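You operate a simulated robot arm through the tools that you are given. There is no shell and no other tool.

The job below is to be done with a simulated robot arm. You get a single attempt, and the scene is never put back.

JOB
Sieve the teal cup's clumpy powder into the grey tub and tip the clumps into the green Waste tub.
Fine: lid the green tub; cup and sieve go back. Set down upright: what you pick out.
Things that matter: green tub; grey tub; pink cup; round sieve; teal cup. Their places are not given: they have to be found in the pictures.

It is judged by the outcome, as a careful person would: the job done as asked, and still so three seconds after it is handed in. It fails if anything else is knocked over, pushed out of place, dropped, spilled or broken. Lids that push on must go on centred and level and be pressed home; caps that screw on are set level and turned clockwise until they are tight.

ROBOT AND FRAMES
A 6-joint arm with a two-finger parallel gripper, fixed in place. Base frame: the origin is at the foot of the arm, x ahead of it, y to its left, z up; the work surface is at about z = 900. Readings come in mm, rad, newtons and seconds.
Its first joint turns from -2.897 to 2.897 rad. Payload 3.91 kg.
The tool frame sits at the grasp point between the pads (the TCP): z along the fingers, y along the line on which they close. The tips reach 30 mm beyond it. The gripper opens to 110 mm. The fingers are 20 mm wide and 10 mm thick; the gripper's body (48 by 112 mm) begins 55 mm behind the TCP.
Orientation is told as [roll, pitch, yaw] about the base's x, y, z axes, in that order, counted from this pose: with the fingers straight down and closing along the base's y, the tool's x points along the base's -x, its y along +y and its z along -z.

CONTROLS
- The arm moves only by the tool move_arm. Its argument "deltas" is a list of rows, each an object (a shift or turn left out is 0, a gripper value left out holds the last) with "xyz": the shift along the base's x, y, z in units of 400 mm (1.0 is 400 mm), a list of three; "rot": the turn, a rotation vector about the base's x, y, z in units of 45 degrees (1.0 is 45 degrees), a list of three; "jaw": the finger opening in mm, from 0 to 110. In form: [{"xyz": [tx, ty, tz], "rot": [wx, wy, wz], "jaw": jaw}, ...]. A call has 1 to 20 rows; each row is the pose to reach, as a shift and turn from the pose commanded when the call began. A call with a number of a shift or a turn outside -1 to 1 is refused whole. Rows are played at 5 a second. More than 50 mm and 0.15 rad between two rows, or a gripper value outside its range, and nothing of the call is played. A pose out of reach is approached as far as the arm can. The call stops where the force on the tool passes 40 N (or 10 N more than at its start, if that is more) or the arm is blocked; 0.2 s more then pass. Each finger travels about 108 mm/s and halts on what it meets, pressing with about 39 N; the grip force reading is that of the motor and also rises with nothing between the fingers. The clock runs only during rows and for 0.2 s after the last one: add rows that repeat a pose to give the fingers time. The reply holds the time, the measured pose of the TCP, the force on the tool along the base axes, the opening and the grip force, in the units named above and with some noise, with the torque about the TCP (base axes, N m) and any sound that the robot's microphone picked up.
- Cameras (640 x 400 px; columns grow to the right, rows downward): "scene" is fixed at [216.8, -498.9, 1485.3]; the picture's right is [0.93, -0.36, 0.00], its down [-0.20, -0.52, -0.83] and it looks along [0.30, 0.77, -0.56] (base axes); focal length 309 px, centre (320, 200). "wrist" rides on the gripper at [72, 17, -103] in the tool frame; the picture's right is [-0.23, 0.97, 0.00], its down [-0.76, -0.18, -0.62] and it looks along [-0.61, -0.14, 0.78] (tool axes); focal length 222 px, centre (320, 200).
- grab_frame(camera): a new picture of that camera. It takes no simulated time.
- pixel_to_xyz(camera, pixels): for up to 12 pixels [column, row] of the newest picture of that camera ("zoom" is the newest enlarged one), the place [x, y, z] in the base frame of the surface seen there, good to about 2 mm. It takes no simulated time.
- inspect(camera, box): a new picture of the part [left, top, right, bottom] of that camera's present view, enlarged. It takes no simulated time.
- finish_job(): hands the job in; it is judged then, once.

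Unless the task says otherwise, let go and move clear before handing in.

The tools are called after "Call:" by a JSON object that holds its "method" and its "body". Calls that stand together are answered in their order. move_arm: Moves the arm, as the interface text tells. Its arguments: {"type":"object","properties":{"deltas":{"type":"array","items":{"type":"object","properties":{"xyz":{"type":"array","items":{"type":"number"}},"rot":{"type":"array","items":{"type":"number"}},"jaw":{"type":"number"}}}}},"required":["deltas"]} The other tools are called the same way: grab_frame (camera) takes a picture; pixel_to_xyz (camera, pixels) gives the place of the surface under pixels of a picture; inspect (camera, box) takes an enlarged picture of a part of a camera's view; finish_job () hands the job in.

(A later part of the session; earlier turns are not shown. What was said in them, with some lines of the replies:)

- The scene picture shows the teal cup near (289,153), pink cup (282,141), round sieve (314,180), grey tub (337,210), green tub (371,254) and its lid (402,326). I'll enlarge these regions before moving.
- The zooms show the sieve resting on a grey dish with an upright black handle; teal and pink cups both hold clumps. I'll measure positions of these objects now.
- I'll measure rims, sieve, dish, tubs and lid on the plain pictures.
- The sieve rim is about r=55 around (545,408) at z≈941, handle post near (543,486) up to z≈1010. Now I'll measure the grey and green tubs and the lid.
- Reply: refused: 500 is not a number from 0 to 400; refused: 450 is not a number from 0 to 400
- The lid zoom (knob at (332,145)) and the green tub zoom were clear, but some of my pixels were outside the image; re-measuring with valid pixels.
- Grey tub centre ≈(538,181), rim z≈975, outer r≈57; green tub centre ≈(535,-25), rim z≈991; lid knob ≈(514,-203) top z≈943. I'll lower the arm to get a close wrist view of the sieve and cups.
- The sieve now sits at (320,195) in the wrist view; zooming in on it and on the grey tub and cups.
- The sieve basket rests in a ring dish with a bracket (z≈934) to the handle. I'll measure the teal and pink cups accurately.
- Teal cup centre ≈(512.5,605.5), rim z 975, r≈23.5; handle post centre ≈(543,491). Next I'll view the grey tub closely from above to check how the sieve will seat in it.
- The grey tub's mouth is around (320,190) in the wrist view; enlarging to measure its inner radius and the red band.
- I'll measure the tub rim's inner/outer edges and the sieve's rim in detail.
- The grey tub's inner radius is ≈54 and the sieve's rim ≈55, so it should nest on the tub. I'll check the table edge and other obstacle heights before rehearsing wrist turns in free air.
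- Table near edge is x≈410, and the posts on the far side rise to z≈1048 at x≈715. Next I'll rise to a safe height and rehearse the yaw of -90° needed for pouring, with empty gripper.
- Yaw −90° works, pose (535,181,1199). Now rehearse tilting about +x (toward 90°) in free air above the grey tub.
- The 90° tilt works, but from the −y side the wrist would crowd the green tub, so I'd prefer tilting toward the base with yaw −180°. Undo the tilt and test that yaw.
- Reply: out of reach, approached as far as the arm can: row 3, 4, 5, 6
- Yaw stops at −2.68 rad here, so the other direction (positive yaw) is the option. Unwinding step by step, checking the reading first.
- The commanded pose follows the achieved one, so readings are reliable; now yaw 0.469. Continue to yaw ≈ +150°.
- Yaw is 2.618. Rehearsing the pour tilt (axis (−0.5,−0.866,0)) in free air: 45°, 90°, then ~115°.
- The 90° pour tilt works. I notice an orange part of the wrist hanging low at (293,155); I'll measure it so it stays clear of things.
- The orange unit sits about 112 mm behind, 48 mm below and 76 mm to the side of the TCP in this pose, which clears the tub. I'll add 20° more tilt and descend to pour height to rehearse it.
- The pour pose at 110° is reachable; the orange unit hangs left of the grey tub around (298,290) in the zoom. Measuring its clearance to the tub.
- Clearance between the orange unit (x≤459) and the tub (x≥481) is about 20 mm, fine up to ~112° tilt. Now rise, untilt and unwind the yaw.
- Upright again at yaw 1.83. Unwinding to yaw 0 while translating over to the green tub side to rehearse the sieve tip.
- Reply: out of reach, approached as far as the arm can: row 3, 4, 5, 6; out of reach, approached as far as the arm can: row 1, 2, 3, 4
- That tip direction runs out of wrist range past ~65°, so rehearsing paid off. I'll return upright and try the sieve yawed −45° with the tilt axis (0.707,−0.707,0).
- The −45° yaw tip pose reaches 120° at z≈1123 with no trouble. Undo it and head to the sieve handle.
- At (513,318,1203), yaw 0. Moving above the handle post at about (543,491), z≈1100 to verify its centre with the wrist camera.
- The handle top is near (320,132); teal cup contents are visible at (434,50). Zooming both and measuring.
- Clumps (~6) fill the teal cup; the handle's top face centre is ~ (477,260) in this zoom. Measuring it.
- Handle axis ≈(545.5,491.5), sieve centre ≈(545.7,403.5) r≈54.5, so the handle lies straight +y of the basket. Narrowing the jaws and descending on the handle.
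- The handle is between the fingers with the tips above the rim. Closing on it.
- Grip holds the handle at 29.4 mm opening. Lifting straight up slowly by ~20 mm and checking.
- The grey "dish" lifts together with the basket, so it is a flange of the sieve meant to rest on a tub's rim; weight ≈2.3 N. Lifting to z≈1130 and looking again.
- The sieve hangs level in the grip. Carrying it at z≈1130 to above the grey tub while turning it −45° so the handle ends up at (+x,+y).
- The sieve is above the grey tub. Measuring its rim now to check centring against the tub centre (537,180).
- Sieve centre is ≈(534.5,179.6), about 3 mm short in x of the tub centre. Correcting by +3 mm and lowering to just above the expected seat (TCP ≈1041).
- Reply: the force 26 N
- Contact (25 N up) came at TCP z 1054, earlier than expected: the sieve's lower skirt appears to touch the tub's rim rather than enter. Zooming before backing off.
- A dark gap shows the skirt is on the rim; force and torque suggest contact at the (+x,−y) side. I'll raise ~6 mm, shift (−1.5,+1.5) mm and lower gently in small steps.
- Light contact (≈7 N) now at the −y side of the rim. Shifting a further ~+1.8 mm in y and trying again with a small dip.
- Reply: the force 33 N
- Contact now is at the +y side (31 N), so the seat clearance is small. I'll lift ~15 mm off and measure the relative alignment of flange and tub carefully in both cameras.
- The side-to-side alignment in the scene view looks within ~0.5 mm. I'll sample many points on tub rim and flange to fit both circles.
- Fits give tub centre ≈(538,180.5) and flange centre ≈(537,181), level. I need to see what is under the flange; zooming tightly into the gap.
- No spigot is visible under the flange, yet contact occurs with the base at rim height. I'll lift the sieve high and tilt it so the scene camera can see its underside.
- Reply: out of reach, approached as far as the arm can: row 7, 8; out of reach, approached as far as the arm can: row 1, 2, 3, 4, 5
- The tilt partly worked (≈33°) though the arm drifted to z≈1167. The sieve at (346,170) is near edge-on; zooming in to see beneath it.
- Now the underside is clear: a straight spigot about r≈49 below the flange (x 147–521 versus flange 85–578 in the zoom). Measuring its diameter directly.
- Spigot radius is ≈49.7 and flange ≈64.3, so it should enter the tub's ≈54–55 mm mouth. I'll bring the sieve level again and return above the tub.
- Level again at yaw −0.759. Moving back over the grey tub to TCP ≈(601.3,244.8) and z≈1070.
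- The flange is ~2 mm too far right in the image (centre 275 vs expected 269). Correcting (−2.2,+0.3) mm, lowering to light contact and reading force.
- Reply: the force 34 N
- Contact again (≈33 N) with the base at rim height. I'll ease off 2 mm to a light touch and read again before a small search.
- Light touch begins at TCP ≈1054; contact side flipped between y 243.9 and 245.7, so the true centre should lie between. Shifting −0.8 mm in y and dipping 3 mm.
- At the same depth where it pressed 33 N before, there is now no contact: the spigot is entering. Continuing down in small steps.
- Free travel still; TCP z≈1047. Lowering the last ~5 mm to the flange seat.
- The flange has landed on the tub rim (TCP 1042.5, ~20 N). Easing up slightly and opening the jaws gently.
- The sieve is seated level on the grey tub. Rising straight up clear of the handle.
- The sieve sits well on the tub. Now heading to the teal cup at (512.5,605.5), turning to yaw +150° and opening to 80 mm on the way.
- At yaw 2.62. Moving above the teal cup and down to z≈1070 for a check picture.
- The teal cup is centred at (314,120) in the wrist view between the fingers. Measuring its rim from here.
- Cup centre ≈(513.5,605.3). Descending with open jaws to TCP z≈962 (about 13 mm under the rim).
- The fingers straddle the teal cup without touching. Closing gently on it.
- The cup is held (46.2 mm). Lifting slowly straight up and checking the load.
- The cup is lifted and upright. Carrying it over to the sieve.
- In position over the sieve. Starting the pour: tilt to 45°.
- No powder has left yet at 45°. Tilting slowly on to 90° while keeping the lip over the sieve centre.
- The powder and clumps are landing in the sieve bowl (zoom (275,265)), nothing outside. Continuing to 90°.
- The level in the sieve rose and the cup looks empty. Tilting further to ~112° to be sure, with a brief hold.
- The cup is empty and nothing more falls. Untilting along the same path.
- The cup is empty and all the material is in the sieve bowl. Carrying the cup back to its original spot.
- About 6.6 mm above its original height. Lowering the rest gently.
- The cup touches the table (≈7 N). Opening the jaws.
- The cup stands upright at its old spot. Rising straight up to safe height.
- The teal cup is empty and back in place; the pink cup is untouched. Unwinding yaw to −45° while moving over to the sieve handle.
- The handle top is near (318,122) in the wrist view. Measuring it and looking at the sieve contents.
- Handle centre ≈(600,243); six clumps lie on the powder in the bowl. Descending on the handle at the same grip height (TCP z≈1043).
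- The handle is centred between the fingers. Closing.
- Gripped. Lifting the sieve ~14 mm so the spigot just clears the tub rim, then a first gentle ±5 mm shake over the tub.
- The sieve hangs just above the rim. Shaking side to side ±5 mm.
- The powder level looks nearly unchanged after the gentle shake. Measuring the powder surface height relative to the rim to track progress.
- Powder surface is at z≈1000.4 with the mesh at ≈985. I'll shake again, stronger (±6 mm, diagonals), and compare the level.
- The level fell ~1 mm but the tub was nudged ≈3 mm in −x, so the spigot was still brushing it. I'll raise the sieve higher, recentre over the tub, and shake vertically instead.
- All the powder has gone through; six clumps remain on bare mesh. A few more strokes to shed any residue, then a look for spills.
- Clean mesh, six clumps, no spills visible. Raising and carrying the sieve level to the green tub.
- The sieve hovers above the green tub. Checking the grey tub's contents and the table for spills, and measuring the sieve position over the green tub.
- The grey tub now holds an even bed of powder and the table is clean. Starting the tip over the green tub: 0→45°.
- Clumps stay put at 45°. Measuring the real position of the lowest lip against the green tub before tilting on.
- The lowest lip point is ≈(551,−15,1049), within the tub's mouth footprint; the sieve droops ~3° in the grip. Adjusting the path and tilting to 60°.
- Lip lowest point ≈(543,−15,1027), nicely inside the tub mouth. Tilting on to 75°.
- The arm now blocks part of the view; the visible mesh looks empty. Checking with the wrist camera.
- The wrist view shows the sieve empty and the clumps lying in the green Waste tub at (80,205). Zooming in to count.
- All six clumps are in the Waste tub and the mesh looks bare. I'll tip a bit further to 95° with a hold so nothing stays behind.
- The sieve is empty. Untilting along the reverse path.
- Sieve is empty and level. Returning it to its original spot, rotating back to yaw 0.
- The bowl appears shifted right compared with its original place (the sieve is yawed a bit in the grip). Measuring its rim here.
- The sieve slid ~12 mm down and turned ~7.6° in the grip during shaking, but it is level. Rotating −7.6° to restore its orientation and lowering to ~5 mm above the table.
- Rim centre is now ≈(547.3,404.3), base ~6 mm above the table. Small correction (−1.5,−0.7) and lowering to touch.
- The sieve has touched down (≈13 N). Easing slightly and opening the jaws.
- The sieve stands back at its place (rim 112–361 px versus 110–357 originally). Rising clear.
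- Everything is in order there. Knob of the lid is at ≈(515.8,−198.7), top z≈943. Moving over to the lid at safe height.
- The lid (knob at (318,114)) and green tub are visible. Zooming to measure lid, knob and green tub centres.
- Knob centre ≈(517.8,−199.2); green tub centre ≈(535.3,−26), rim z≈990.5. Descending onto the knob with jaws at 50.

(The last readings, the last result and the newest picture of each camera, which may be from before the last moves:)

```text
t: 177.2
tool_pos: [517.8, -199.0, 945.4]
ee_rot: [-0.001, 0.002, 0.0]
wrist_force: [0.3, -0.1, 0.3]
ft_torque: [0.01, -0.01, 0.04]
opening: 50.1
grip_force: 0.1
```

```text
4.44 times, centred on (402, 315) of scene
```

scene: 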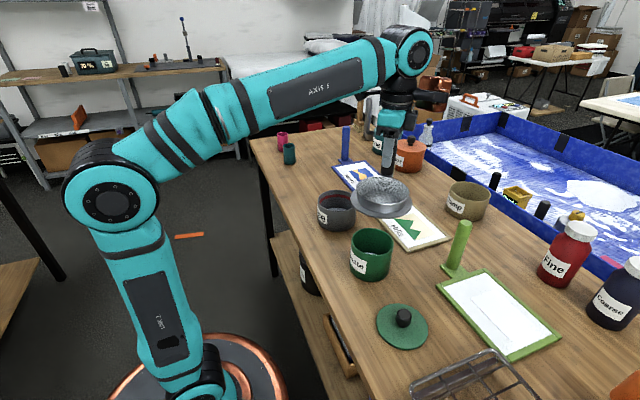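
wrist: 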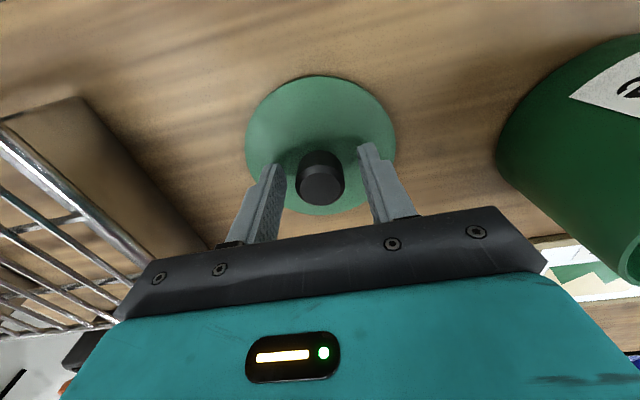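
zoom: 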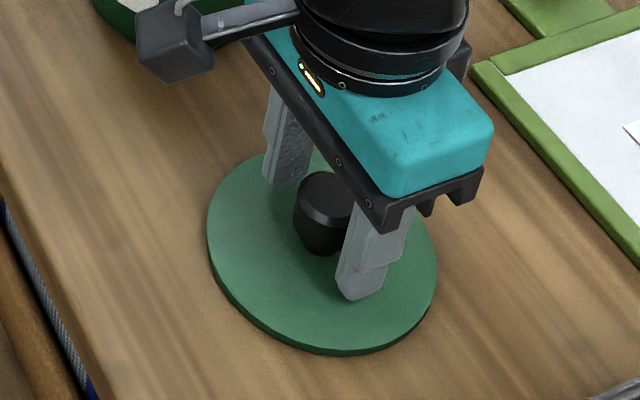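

The knob is between the fingers, tips just above the lid. Closing.

Call:
{"method": "move_arm", "body": {"deltas": [{"jaw": 36}, {"jaw": 28}, {"jaw": 15}, {"jaw": 0}, {"jaw": 0}, {"jaw": 0}]}}

```text
t: 178.6
tool_pos: [519.0, -197.9, 945.6]
ee_rot: [0.0, 0.003, -0.001]
wrist_force: [-0.1, 0.6, 1.0]
ft_torque: [0.01, 0.01, -0.01]
opening: 28.4
grip_force: 39.2
```

Knob gripped (28.4 mm). Lifting the lid straight up.

Call:
{"method": "move_arm", "body": {"deltas": [{"xyz": [0, 0, 0.01]}, {"xyz": [0, 0, 0.04]}, {"xyz": [0, 0, 0.1]}, {"xyz": [0, 0, 0.18]}, {"xyz": [0, 0, 0.26]}, {"xyz": [0, 0, 0.33]}, {"xyz": [0, 0, 0.37]}, {"xyz": [0, 0, 0.37]}]}}

Call:
{"method": "inspect", "body": {"camera": "scene", "box": [362, 220, 462, 320]}}

```text
t: 180.4
tool_pos: [518.4, -198.8, 1092.3]
ee_rot: [-0.001, 0.003, -0.001]
wrist_force: [-0.2, -0.9, -0.4]
ft_torque: [0.02, -0.02, 0.01]
opening: 28.5
grip_force: 39.4
```

```text
4.00 times, centred on (412, 270) of scene
```

zoom: 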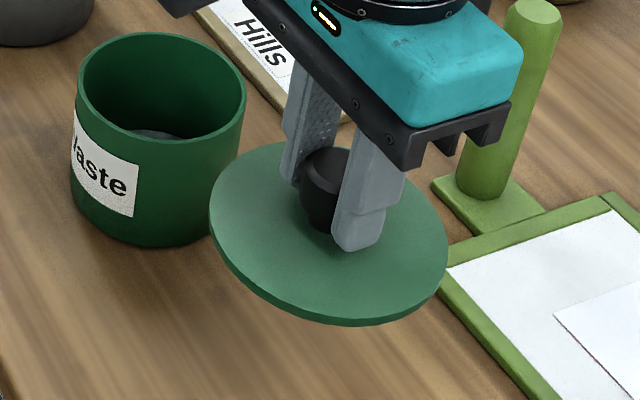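

The lid is lifted. Checking it is level and where its centre is relative to the TCP.

Call:
{"method": "inspect", "body": {"camera": "scene", "box": [385, 245, 475, 315]}}

Call:
{"method": "pixel_to_xyz", "body": {"camera": "zoom", "pixels": [[120, 130], [115, 180], [135, 230], [180, 275], [240, 305], [310, 318], [370, 308], [415, 275], [425, 230], [410, 185], [180, 100], [200, 200]]}}

```text
5.71 times, centred on (430, 280) of scene
```

zoom: 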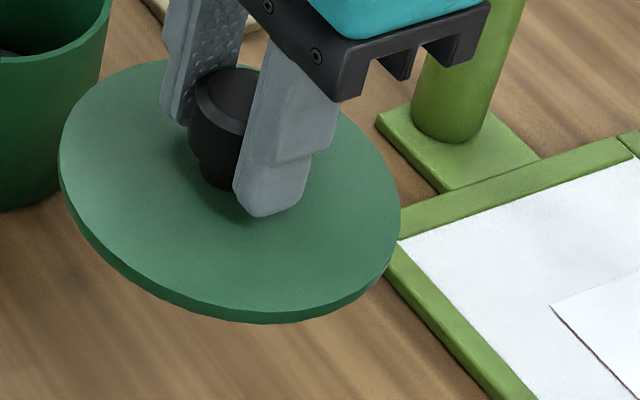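

```text
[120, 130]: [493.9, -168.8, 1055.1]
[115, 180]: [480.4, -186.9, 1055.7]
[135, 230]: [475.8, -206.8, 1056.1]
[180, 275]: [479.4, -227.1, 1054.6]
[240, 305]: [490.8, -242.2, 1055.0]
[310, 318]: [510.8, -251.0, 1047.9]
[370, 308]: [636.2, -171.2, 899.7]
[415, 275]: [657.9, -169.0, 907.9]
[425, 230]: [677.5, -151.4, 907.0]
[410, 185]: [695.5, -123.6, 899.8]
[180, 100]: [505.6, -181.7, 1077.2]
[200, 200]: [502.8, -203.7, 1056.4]
```

Call:
{"method": "pixel_to_xyz", "body": {"camera": "zoom", "pixels": [[63, 150], [66, 190], [90, 235], [150, 283], [210, 304], [265, 310], [330, 300], [375, 270], [398, 225], [385, 170], [350, 118], [110, 84]]}}

```text
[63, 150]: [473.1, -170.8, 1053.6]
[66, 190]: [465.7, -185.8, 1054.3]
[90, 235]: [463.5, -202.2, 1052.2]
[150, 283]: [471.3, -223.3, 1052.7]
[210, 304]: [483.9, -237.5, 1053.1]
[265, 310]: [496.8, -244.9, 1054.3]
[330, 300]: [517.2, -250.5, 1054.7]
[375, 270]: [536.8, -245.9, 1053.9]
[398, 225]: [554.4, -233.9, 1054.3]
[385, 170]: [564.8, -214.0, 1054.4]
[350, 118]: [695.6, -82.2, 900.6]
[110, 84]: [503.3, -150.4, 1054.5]
```

The lid is level (z≈1054) with centre ≈(516,−199.3). Moving it (+18.5,+173.4) mm to above the green tub.

Call:
{"method": "move_arm", "body": {"deltas": [{"xyz": [0.004, 0.04, 0]}, {"xyz": [0.013, 0.12, 0]}, {"xyz": [0.022, 0.21, 0]}, {"xyz": [0.031, 0.3, 0]}, {"xyz": [0.04, 0.38, 0]}, {"xyz": [0.0463, 0.4335, 0]}, {"xyz": [0.0463, 0.4335, -0.06]}, {"xyz": [0.0463, 0.4335, -0.09]}, {"xyz": [0.0463, 0.4335, -0.09]}]}}

Call:
{"method": "inspect", "body": {"camera": "scene", "box": [326, 200, 416, 290]}}

Call:
{"method": "inspect", "body": {"camera": "scene", "box": [331, 215, 411, 270]}}

```text
t: 182.4
tool_pos: [536.4, -26.2, 1056.5]
ee_rot: [-0.001, 0.002, 0.001]
wrist_force: [-0.2, 0.7, -0.4]
ft_torque: [-0.02, 0.03, 0.04]
opening: 28.2
grip_force: 38.6
```

```text
4.44 times, centred on (371, 245) of scene
```

zoom: 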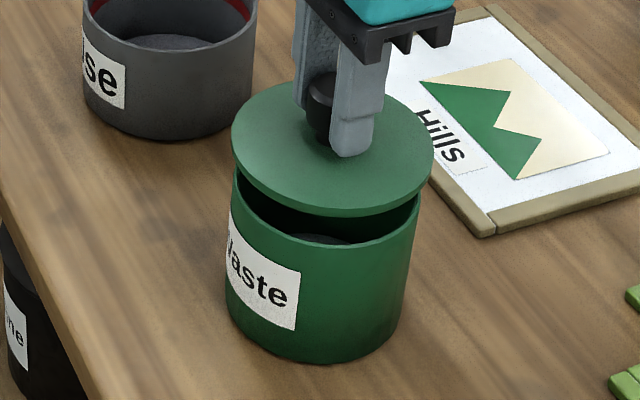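

```text
7.27 times, centred on (371, 242) of scene
```

zoom: 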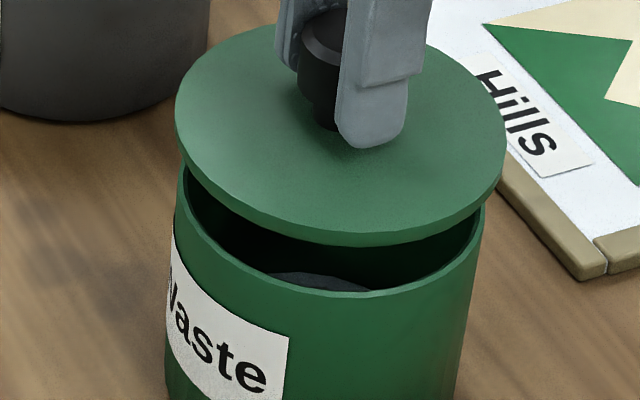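

The lid hovers ~25 mm above the rim. Sampling lid edge and tub rim points to fine-tune centring.

Call:
{"method": "pixel_to_xyz", "body": {"camera": "zoom", "pixels": [[179, 95], [180, 125], [200, 163], [235, 195], [285, 222], [340, 233], [400, 228], [450, 208], [485, 180], [503, 145], [490, 100], [230, 45]]}}

Call:
{"method": "pixel_to_xyz", "body": {"camera": "zoom", "pixels": [[180, 195], [187, 215], [205, 240], [235, 264], [270, 281], [310, 291], [350, 294], [395, 288], [430, 273], [460, 250], [478, 225], [220, 253]]}}

```text
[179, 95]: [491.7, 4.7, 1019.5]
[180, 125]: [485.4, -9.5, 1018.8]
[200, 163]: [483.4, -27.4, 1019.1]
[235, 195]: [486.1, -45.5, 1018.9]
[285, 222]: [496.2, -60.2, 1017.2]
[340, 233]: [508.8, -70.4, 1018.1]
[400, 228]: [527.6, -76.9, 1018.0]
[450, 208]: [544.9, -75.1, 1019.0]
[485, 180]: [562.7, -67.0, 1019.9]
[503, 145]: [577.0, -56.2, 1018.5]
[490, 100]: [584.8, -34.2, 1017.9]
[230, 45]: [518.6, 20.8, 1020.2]
```

```text
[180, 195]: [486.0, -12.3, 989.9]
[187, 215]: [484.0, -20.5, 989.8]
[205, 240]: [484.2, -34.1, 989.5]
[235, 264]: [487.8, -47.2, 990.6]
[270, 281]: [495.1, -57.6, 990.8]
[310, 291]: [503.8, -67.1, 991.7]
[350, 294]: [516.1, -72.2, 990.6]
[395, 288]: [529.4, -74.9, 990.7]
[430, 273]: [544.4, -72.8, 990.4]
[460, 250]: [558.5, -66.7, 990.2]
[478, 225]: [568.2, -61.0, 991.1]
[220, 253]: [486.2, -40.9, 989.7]
```

Lid centre ≈(534.3,−26.0), tub centre ≈(532.5,−26.8). Shifting (−1.6,−0.7) mm and lowering to near contact.

Call:
{"method": "move_arm", "body": {"deltas": [{"xyz": [-0.004, -0.0018, 0]}, {"xyz": [-0.004, -0.0018, -0.02]}, {"xyz": [-0.004, -0.0018, -0.035]}, {"xyz": [-0.004, -0.0018, -0.0425]}, {"xyz": [-0.004, -0.0018, -0.0425]}]}}

Call:
{"method": "inspect", "body": {"camera": "scene", "box": [331, 215, 411, 270]}}

```text
t: 183.6
tool_pos: [534.4, -26.4, 1039.9]
ee_rot: [-0.001, 0.002, 0.001]
wrist_force: [0.1, -0.3, 1.7]
ft_torque: [-0.01, 0.0, -0.01]
opening: 28.2
grip_force: 39.0
```

```text
7.27 times, centred on (371, 242) of scene
```

zoom: 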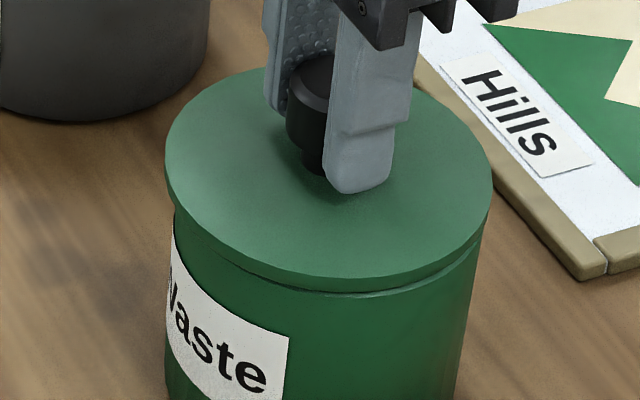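

The lid is just above the rim, light touch possible. Lowering in 1 mm steps.

Call:
{"method": "move_arm", "body": {"deltas": [{"xyz": [0, 0, -0.0025]}, {"xyz": [0, 0, -0.0025]}]}}

Call:
{"method": "move_arm", "body": {"deltas": [{"xyz": [0, 0, -0.0025]}, {"xyz": [0, 0, -0.0025]}]}}

```text
t: 184.2
tool_pos: [532.8, -25.7, 1037.8]
ee_rot: [0.0, 0.001, 0.0]
wrist_force: [0.5, 0.2, 1.5]
ft_torque: [-0.01, 0.0, 0.01]
opening: 28.1
grip_force: 38.8
```

```text
t: 184.8
tool_pos: [534.3, -25.2, 1038.4]
ee_rot: [0.001, 0.002, 0.0]
wrist_force: [0.7, -0.7, 0.0]
ft_torque: [0.0, 0.03, 0.01]
opening: 28.3
grip_force: 38.7
```

Call:
{"method": "move_arm", "body": {"deltas": [{"xyz": [0, 0, -0.0025]}, {"xyz": [0, 0, -0.005]}, {"xyz": [0, 0, -0.005]}]}}

Call:
{"method": "inspect", "body": {"camera": "scene", "box": [331, 215, 411, 270]}}

```text
t: 185.6
tool_pos: [534.1, -27.6, 1036.8]
ee_rot: [0.0, 0.0, -0.003]
wrist_force: [7.0, -6.3, 16.3]
ft_torque: [-0.55, -0.15, 0.06]
opening: 28.2
grip_force: 39.0
heard: snap
```

```text
7.27 times, centred on (371, 242) of scene
```

zoom: 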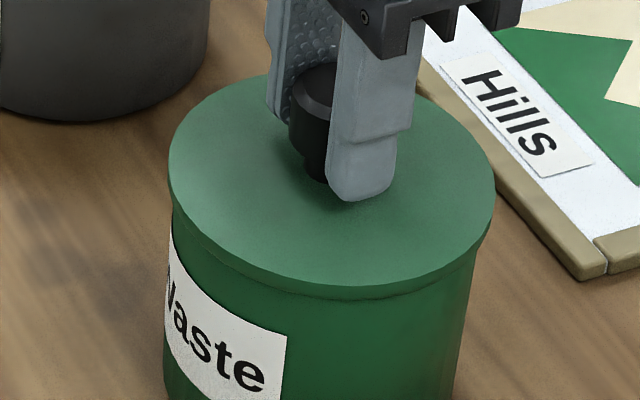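

A snap was heard and the lid sits on the rim. Checking its level and centring.

Call:
{"method": "pixel_to_xyz", "body": {"camera": "zoom", "pixels": [[172, 150], [175, 185], [200, 225], [250, 258], [310, 278], [370, 276], [430, 255], [470, 220], [490, 180], [475, 135], [200, 110], [430, 200]]}}

Call:
{"method": "inspect", "body": {"camera": "scene", "box": [345, 240, 409, 280]}}

```text
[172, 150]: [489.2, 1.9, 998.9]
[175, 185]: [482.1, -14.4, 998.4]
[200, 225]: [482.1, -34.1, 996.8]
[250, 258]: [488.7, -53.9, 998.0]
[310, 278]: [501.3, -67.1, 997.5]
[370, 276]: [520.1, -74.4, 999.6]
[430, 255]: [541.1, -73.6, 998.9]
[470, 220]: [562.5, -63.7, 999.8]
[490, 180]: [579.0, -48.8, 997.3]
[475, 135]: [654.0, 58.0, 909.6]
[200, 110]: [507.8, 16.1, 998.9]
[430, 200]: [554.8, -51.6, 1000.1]
```

```text
10.00 times, centred on (377, 260) of scene
```

zoom: 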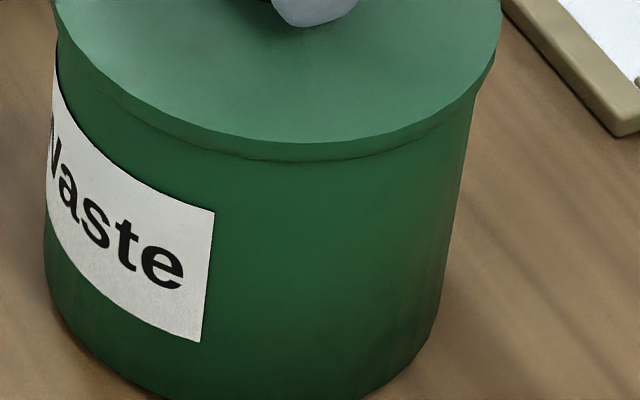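

The lid is level (z≈998 all round) and closed flush. Releasing the knob.

Call:
{"method": "move_arm", "body": {"deltas": [{"jaw": 32}, {"jaw": 40}, {"jaw": 50}, {"jaw": 50}]}}

Call:
{"method": "move_arm", "body": {"deltas": [{"xyz": [0, 0, 0.04]}, {"xyz": [0, 0, 0.1]}, {"xyz": [0, 0, 0.16], "jaw": 0}, {"xyz": [0, 0, 0.16], "jaw": 0}, {"xyz": [0, 0, 0.16], "jaw": 0}]}}

Call:
{"method": "inspect", "body": {"camera": "scene", "box": [331, 205, 411, 280]}}

```text
t: 186.6
tool_pos: [533.4, -26.2, 1036.6]
ee_rot: [0.0, 0.002, 0.0]
wrist_force: [0.4, 0.7, -0.2]
ft_torque: [-0.03, 0.01, -0.04]
opening: 50.1
grip_force: 0.1
```

```text
t: 187.8
tool_pos: [534.8, -26.9, 1100.0]
ee_rot: [0.002, 0.003, -0.001]
wrist_force: [-0.6, -1.3, -0.6]
ft_torque: [-0.01, 0.02, 0.02]
opening: 0.0
grip_force: 37.6
```

```text
5.33 times, centred on (371, 242) of scene
```

zoom: 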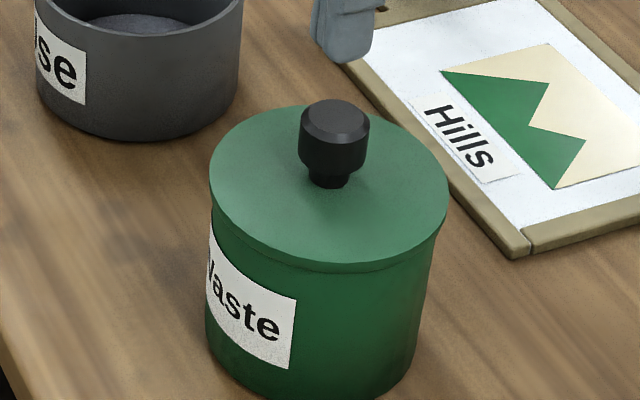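

The lid is seated on the Waste tub. I'll give it one confirming press on the knob with closed fingers, approaching slowly.

Call:
{"method": "move_arm", "body": {"deltas": [{"xyz": [0, 0, -0.04]}, {"xyz": [0, 0, -0.07]}, {"xyz": [0, 0, -0.082]}, {"xyz": [0, 0, -0.082]}]}}

Call:
{"method": "move_arm", "body": {"deltas": [{"xyz": [0, 0, -0.0025]}, {"xyz": [0, 0, -0.005]}, {"xyz": [0, 0, -0.005]}]}}

```text
t: 188.8
tool_pos: [534.3, -27.4, 1066.2]
ee_rot: [-0.001, 0.002, 0.0]
wrist_force: [-0.1, 0.6, -0.8]
ft_torque: [0.03, -0.03, 0.01]
opening: 0.2
grip_force: 38.0
```

```text
t: 189.6
tool_pos: [533.0, -26.9, 1064.1]
ee_rot: [0.0, 0.002, 0.0]
wrist_force: [0.3, 0.0, 0.3]
ft_torque: [0.0, 0.02, 0.03]
opening: 0.1
grip_force: 37.4
```

Call:
{"method": "move_arm", "body": {"deltas": [{"xyz": [0, 0, -0.0015]}, {"xyz": [0, 0, -0.003]}, {"xyz": [0, 0, -0.003]}]}}

```text
t: 190.4
tool_pos: [533.5, -26.5, 1063.7]
ee_rot: [0.0, 0.001, 0.001]
wrist_force: [0.4, 0.8, 1.8]
ft_torque: [0.02, 0.0, 0.0]
opening: 0.0
grip_force: 37.5
```

Call:
{"method": "move_arm", "body": {"deltas": [{"xyz": [0, 0, -0.0015]}, {"xyz": [0, 0, -0.003]}, {"xyz": [0, 0, -0.003]}]}}

```text
t: 191.2
tool_pos: [534.6, -26.7, 1062.3]
ee_rot: [-0.002, 0.001, 0.001]
wrist_force: [2.5, 2.2, 15.1]
ft_torque: [0.04, -0.11, 0.03]
opening: 0.1
grip_force: 37.7
```

Pressing at 15 N; a little more to ~28 N.

Call:
{"method": "move_arm", "body": {"deltas": [{"xyz": [0, 0, -0.0012]}, {"xyz": [0, 0, -0.0018]}, {"xyz": [0, 0, -0.0018]}]}}

```text
t: 192.2
tool_pos: [532.7, -26.4, 1062.7]
ee_rot: [-0.001, -0.002, -0.002]
wrist_force: [1.3, -1.0, 8.9]
ft_torque: [-0.05, -0.01, -0.01]
opening: 0.0
grip_force: 38.2
stopped in row 3: the force on the tool passed its limit at 41 N (the readings are from after the stop); the commanded pose is now the measured one
```

The press peaked at 41 N with the lid holding; it is home. Rising clear and checking everything.

Call:
{"method": "move_arm", "body": {"deltas": [{"xyz": [0, 0, 0.03]}, {"xyz": [0, 0, 0.1]}, {"xyz": [0, 0, 0.2]}, {"xyz": [0, 0, 0.3]}, {"xyz": [-0.08, 0, 0.38]}, {"xyz": [-0.16, 0.0, 0.4]}]}}

Call:
{"method": "grab_frame", "body": {"camera": "scene"}}

Call:
{"method": "inspect", "body": {"camera": "scene", "box": [331, 205, 411, 280]}}

Call:
{"method": "pixel_to_xyz", "body": {"camera": "zoom", "pixels": [[215, 165], [225, 210], [260, 240], [310, 258], [360, 258], [410, 235], [440, 200], [444, 170], [420, 135], [260, 115], [230, 135], [336, 125]]}}

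Call:
{"method": "inspect", "body": {"camera": "scene", "box": [297, 180, 377, 230]}}

Call:
{"method": "inspect", "body": {"camera": "scene", "box": [250, 110, 410, 210]}}

```text
t: 193.6
tool_pos: [469.8, -24.8, 1221.7]
ee_rot: [0.0, 0.002, 0.001]
wrist_force: [1.1, 0.1, -1.2]
ft_torque: [-0.01, 0.07, -0.02]
opening: 0.0
grip_force: 37.8
```

```text
taken
```

scene: 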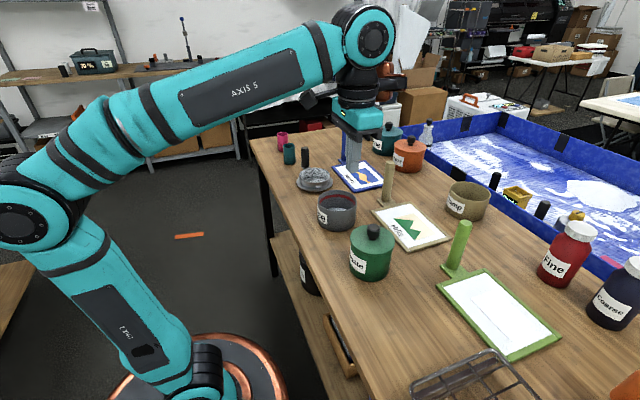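

```text
5.33 times, centred on (371, 242) of scene
```

zoom: 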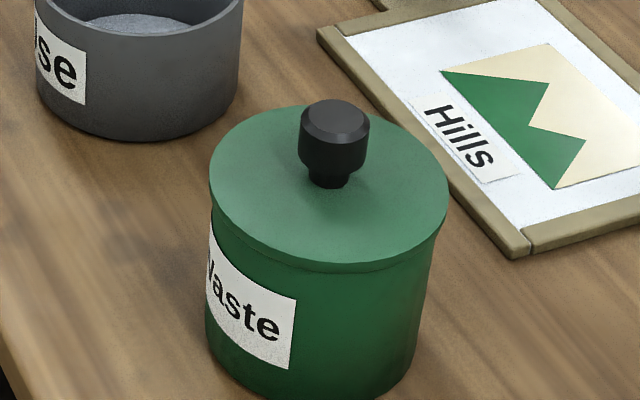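

```text
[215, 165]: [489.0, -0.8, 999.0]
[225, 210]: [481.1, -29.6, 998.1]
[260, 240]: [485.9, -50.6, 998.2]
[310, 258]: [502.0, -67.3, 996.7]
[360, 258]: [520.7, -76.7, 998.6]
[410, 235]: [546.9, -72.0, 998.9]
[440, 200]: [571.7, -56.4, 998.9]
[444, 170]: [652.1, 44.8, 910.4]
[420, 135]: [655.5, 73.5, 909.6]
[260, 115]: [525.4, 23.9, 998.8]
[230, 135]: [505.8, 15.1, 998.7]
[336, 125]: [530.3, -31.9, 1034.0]
```

```text
8.00 times, centred on (337, 205) of scene
```

zoom: 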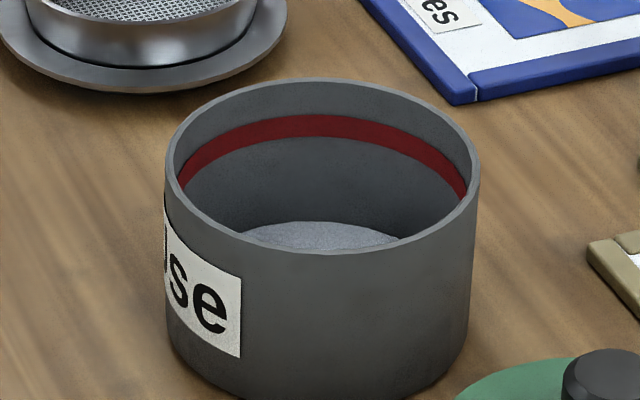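

```text
4.00 times, centred on (330, 160) of scene
```

zoom: 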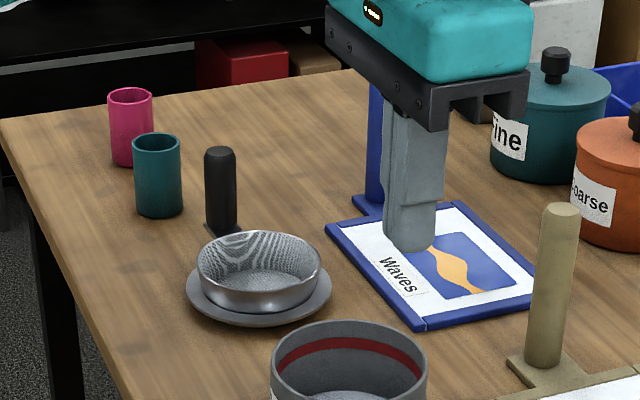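

The lid is level (z≈998 all round) and pressed home. The grey tub holds the sieved powder, the teal cup and sieve stand upright in their places, the pink cup is untouched, and the table is clean. The grey tub sits about 3 mm from where it started after the first shake. The arm is clear, so I'm handing in.

Call:
{"method": "finish_job", "body": {}}

```text
The job is handed in.
```

I handed the job in with every step done. The teal cup's powder is sieved into the grey tub, and the six clumps are in the green Waste tub. The verdict hasn't come back.

- **Lid:** it snapped onto the green tub and measured level all round. I then pressed on the knob until the arm cut out at 41 N, and it stayed put.
- **Cup and sieve:** both are back upright in their original spots, within a millimetre or two. The cup is empty.
- **Grey tub:** my first shake dragged it about 3 mm from its starting place. I raised the sieve higher after that and did not move the tub back.
- **Green tub:** it may have moved about 1 mm, probably when the lid went on.
- **Everything else:** the pink cup was not touched, and I saw no spills on the table.

I took "what you pick out" to mean whatever I picked up. Nothing but clumps was left in the sieve, so there was nothing else to set aside.
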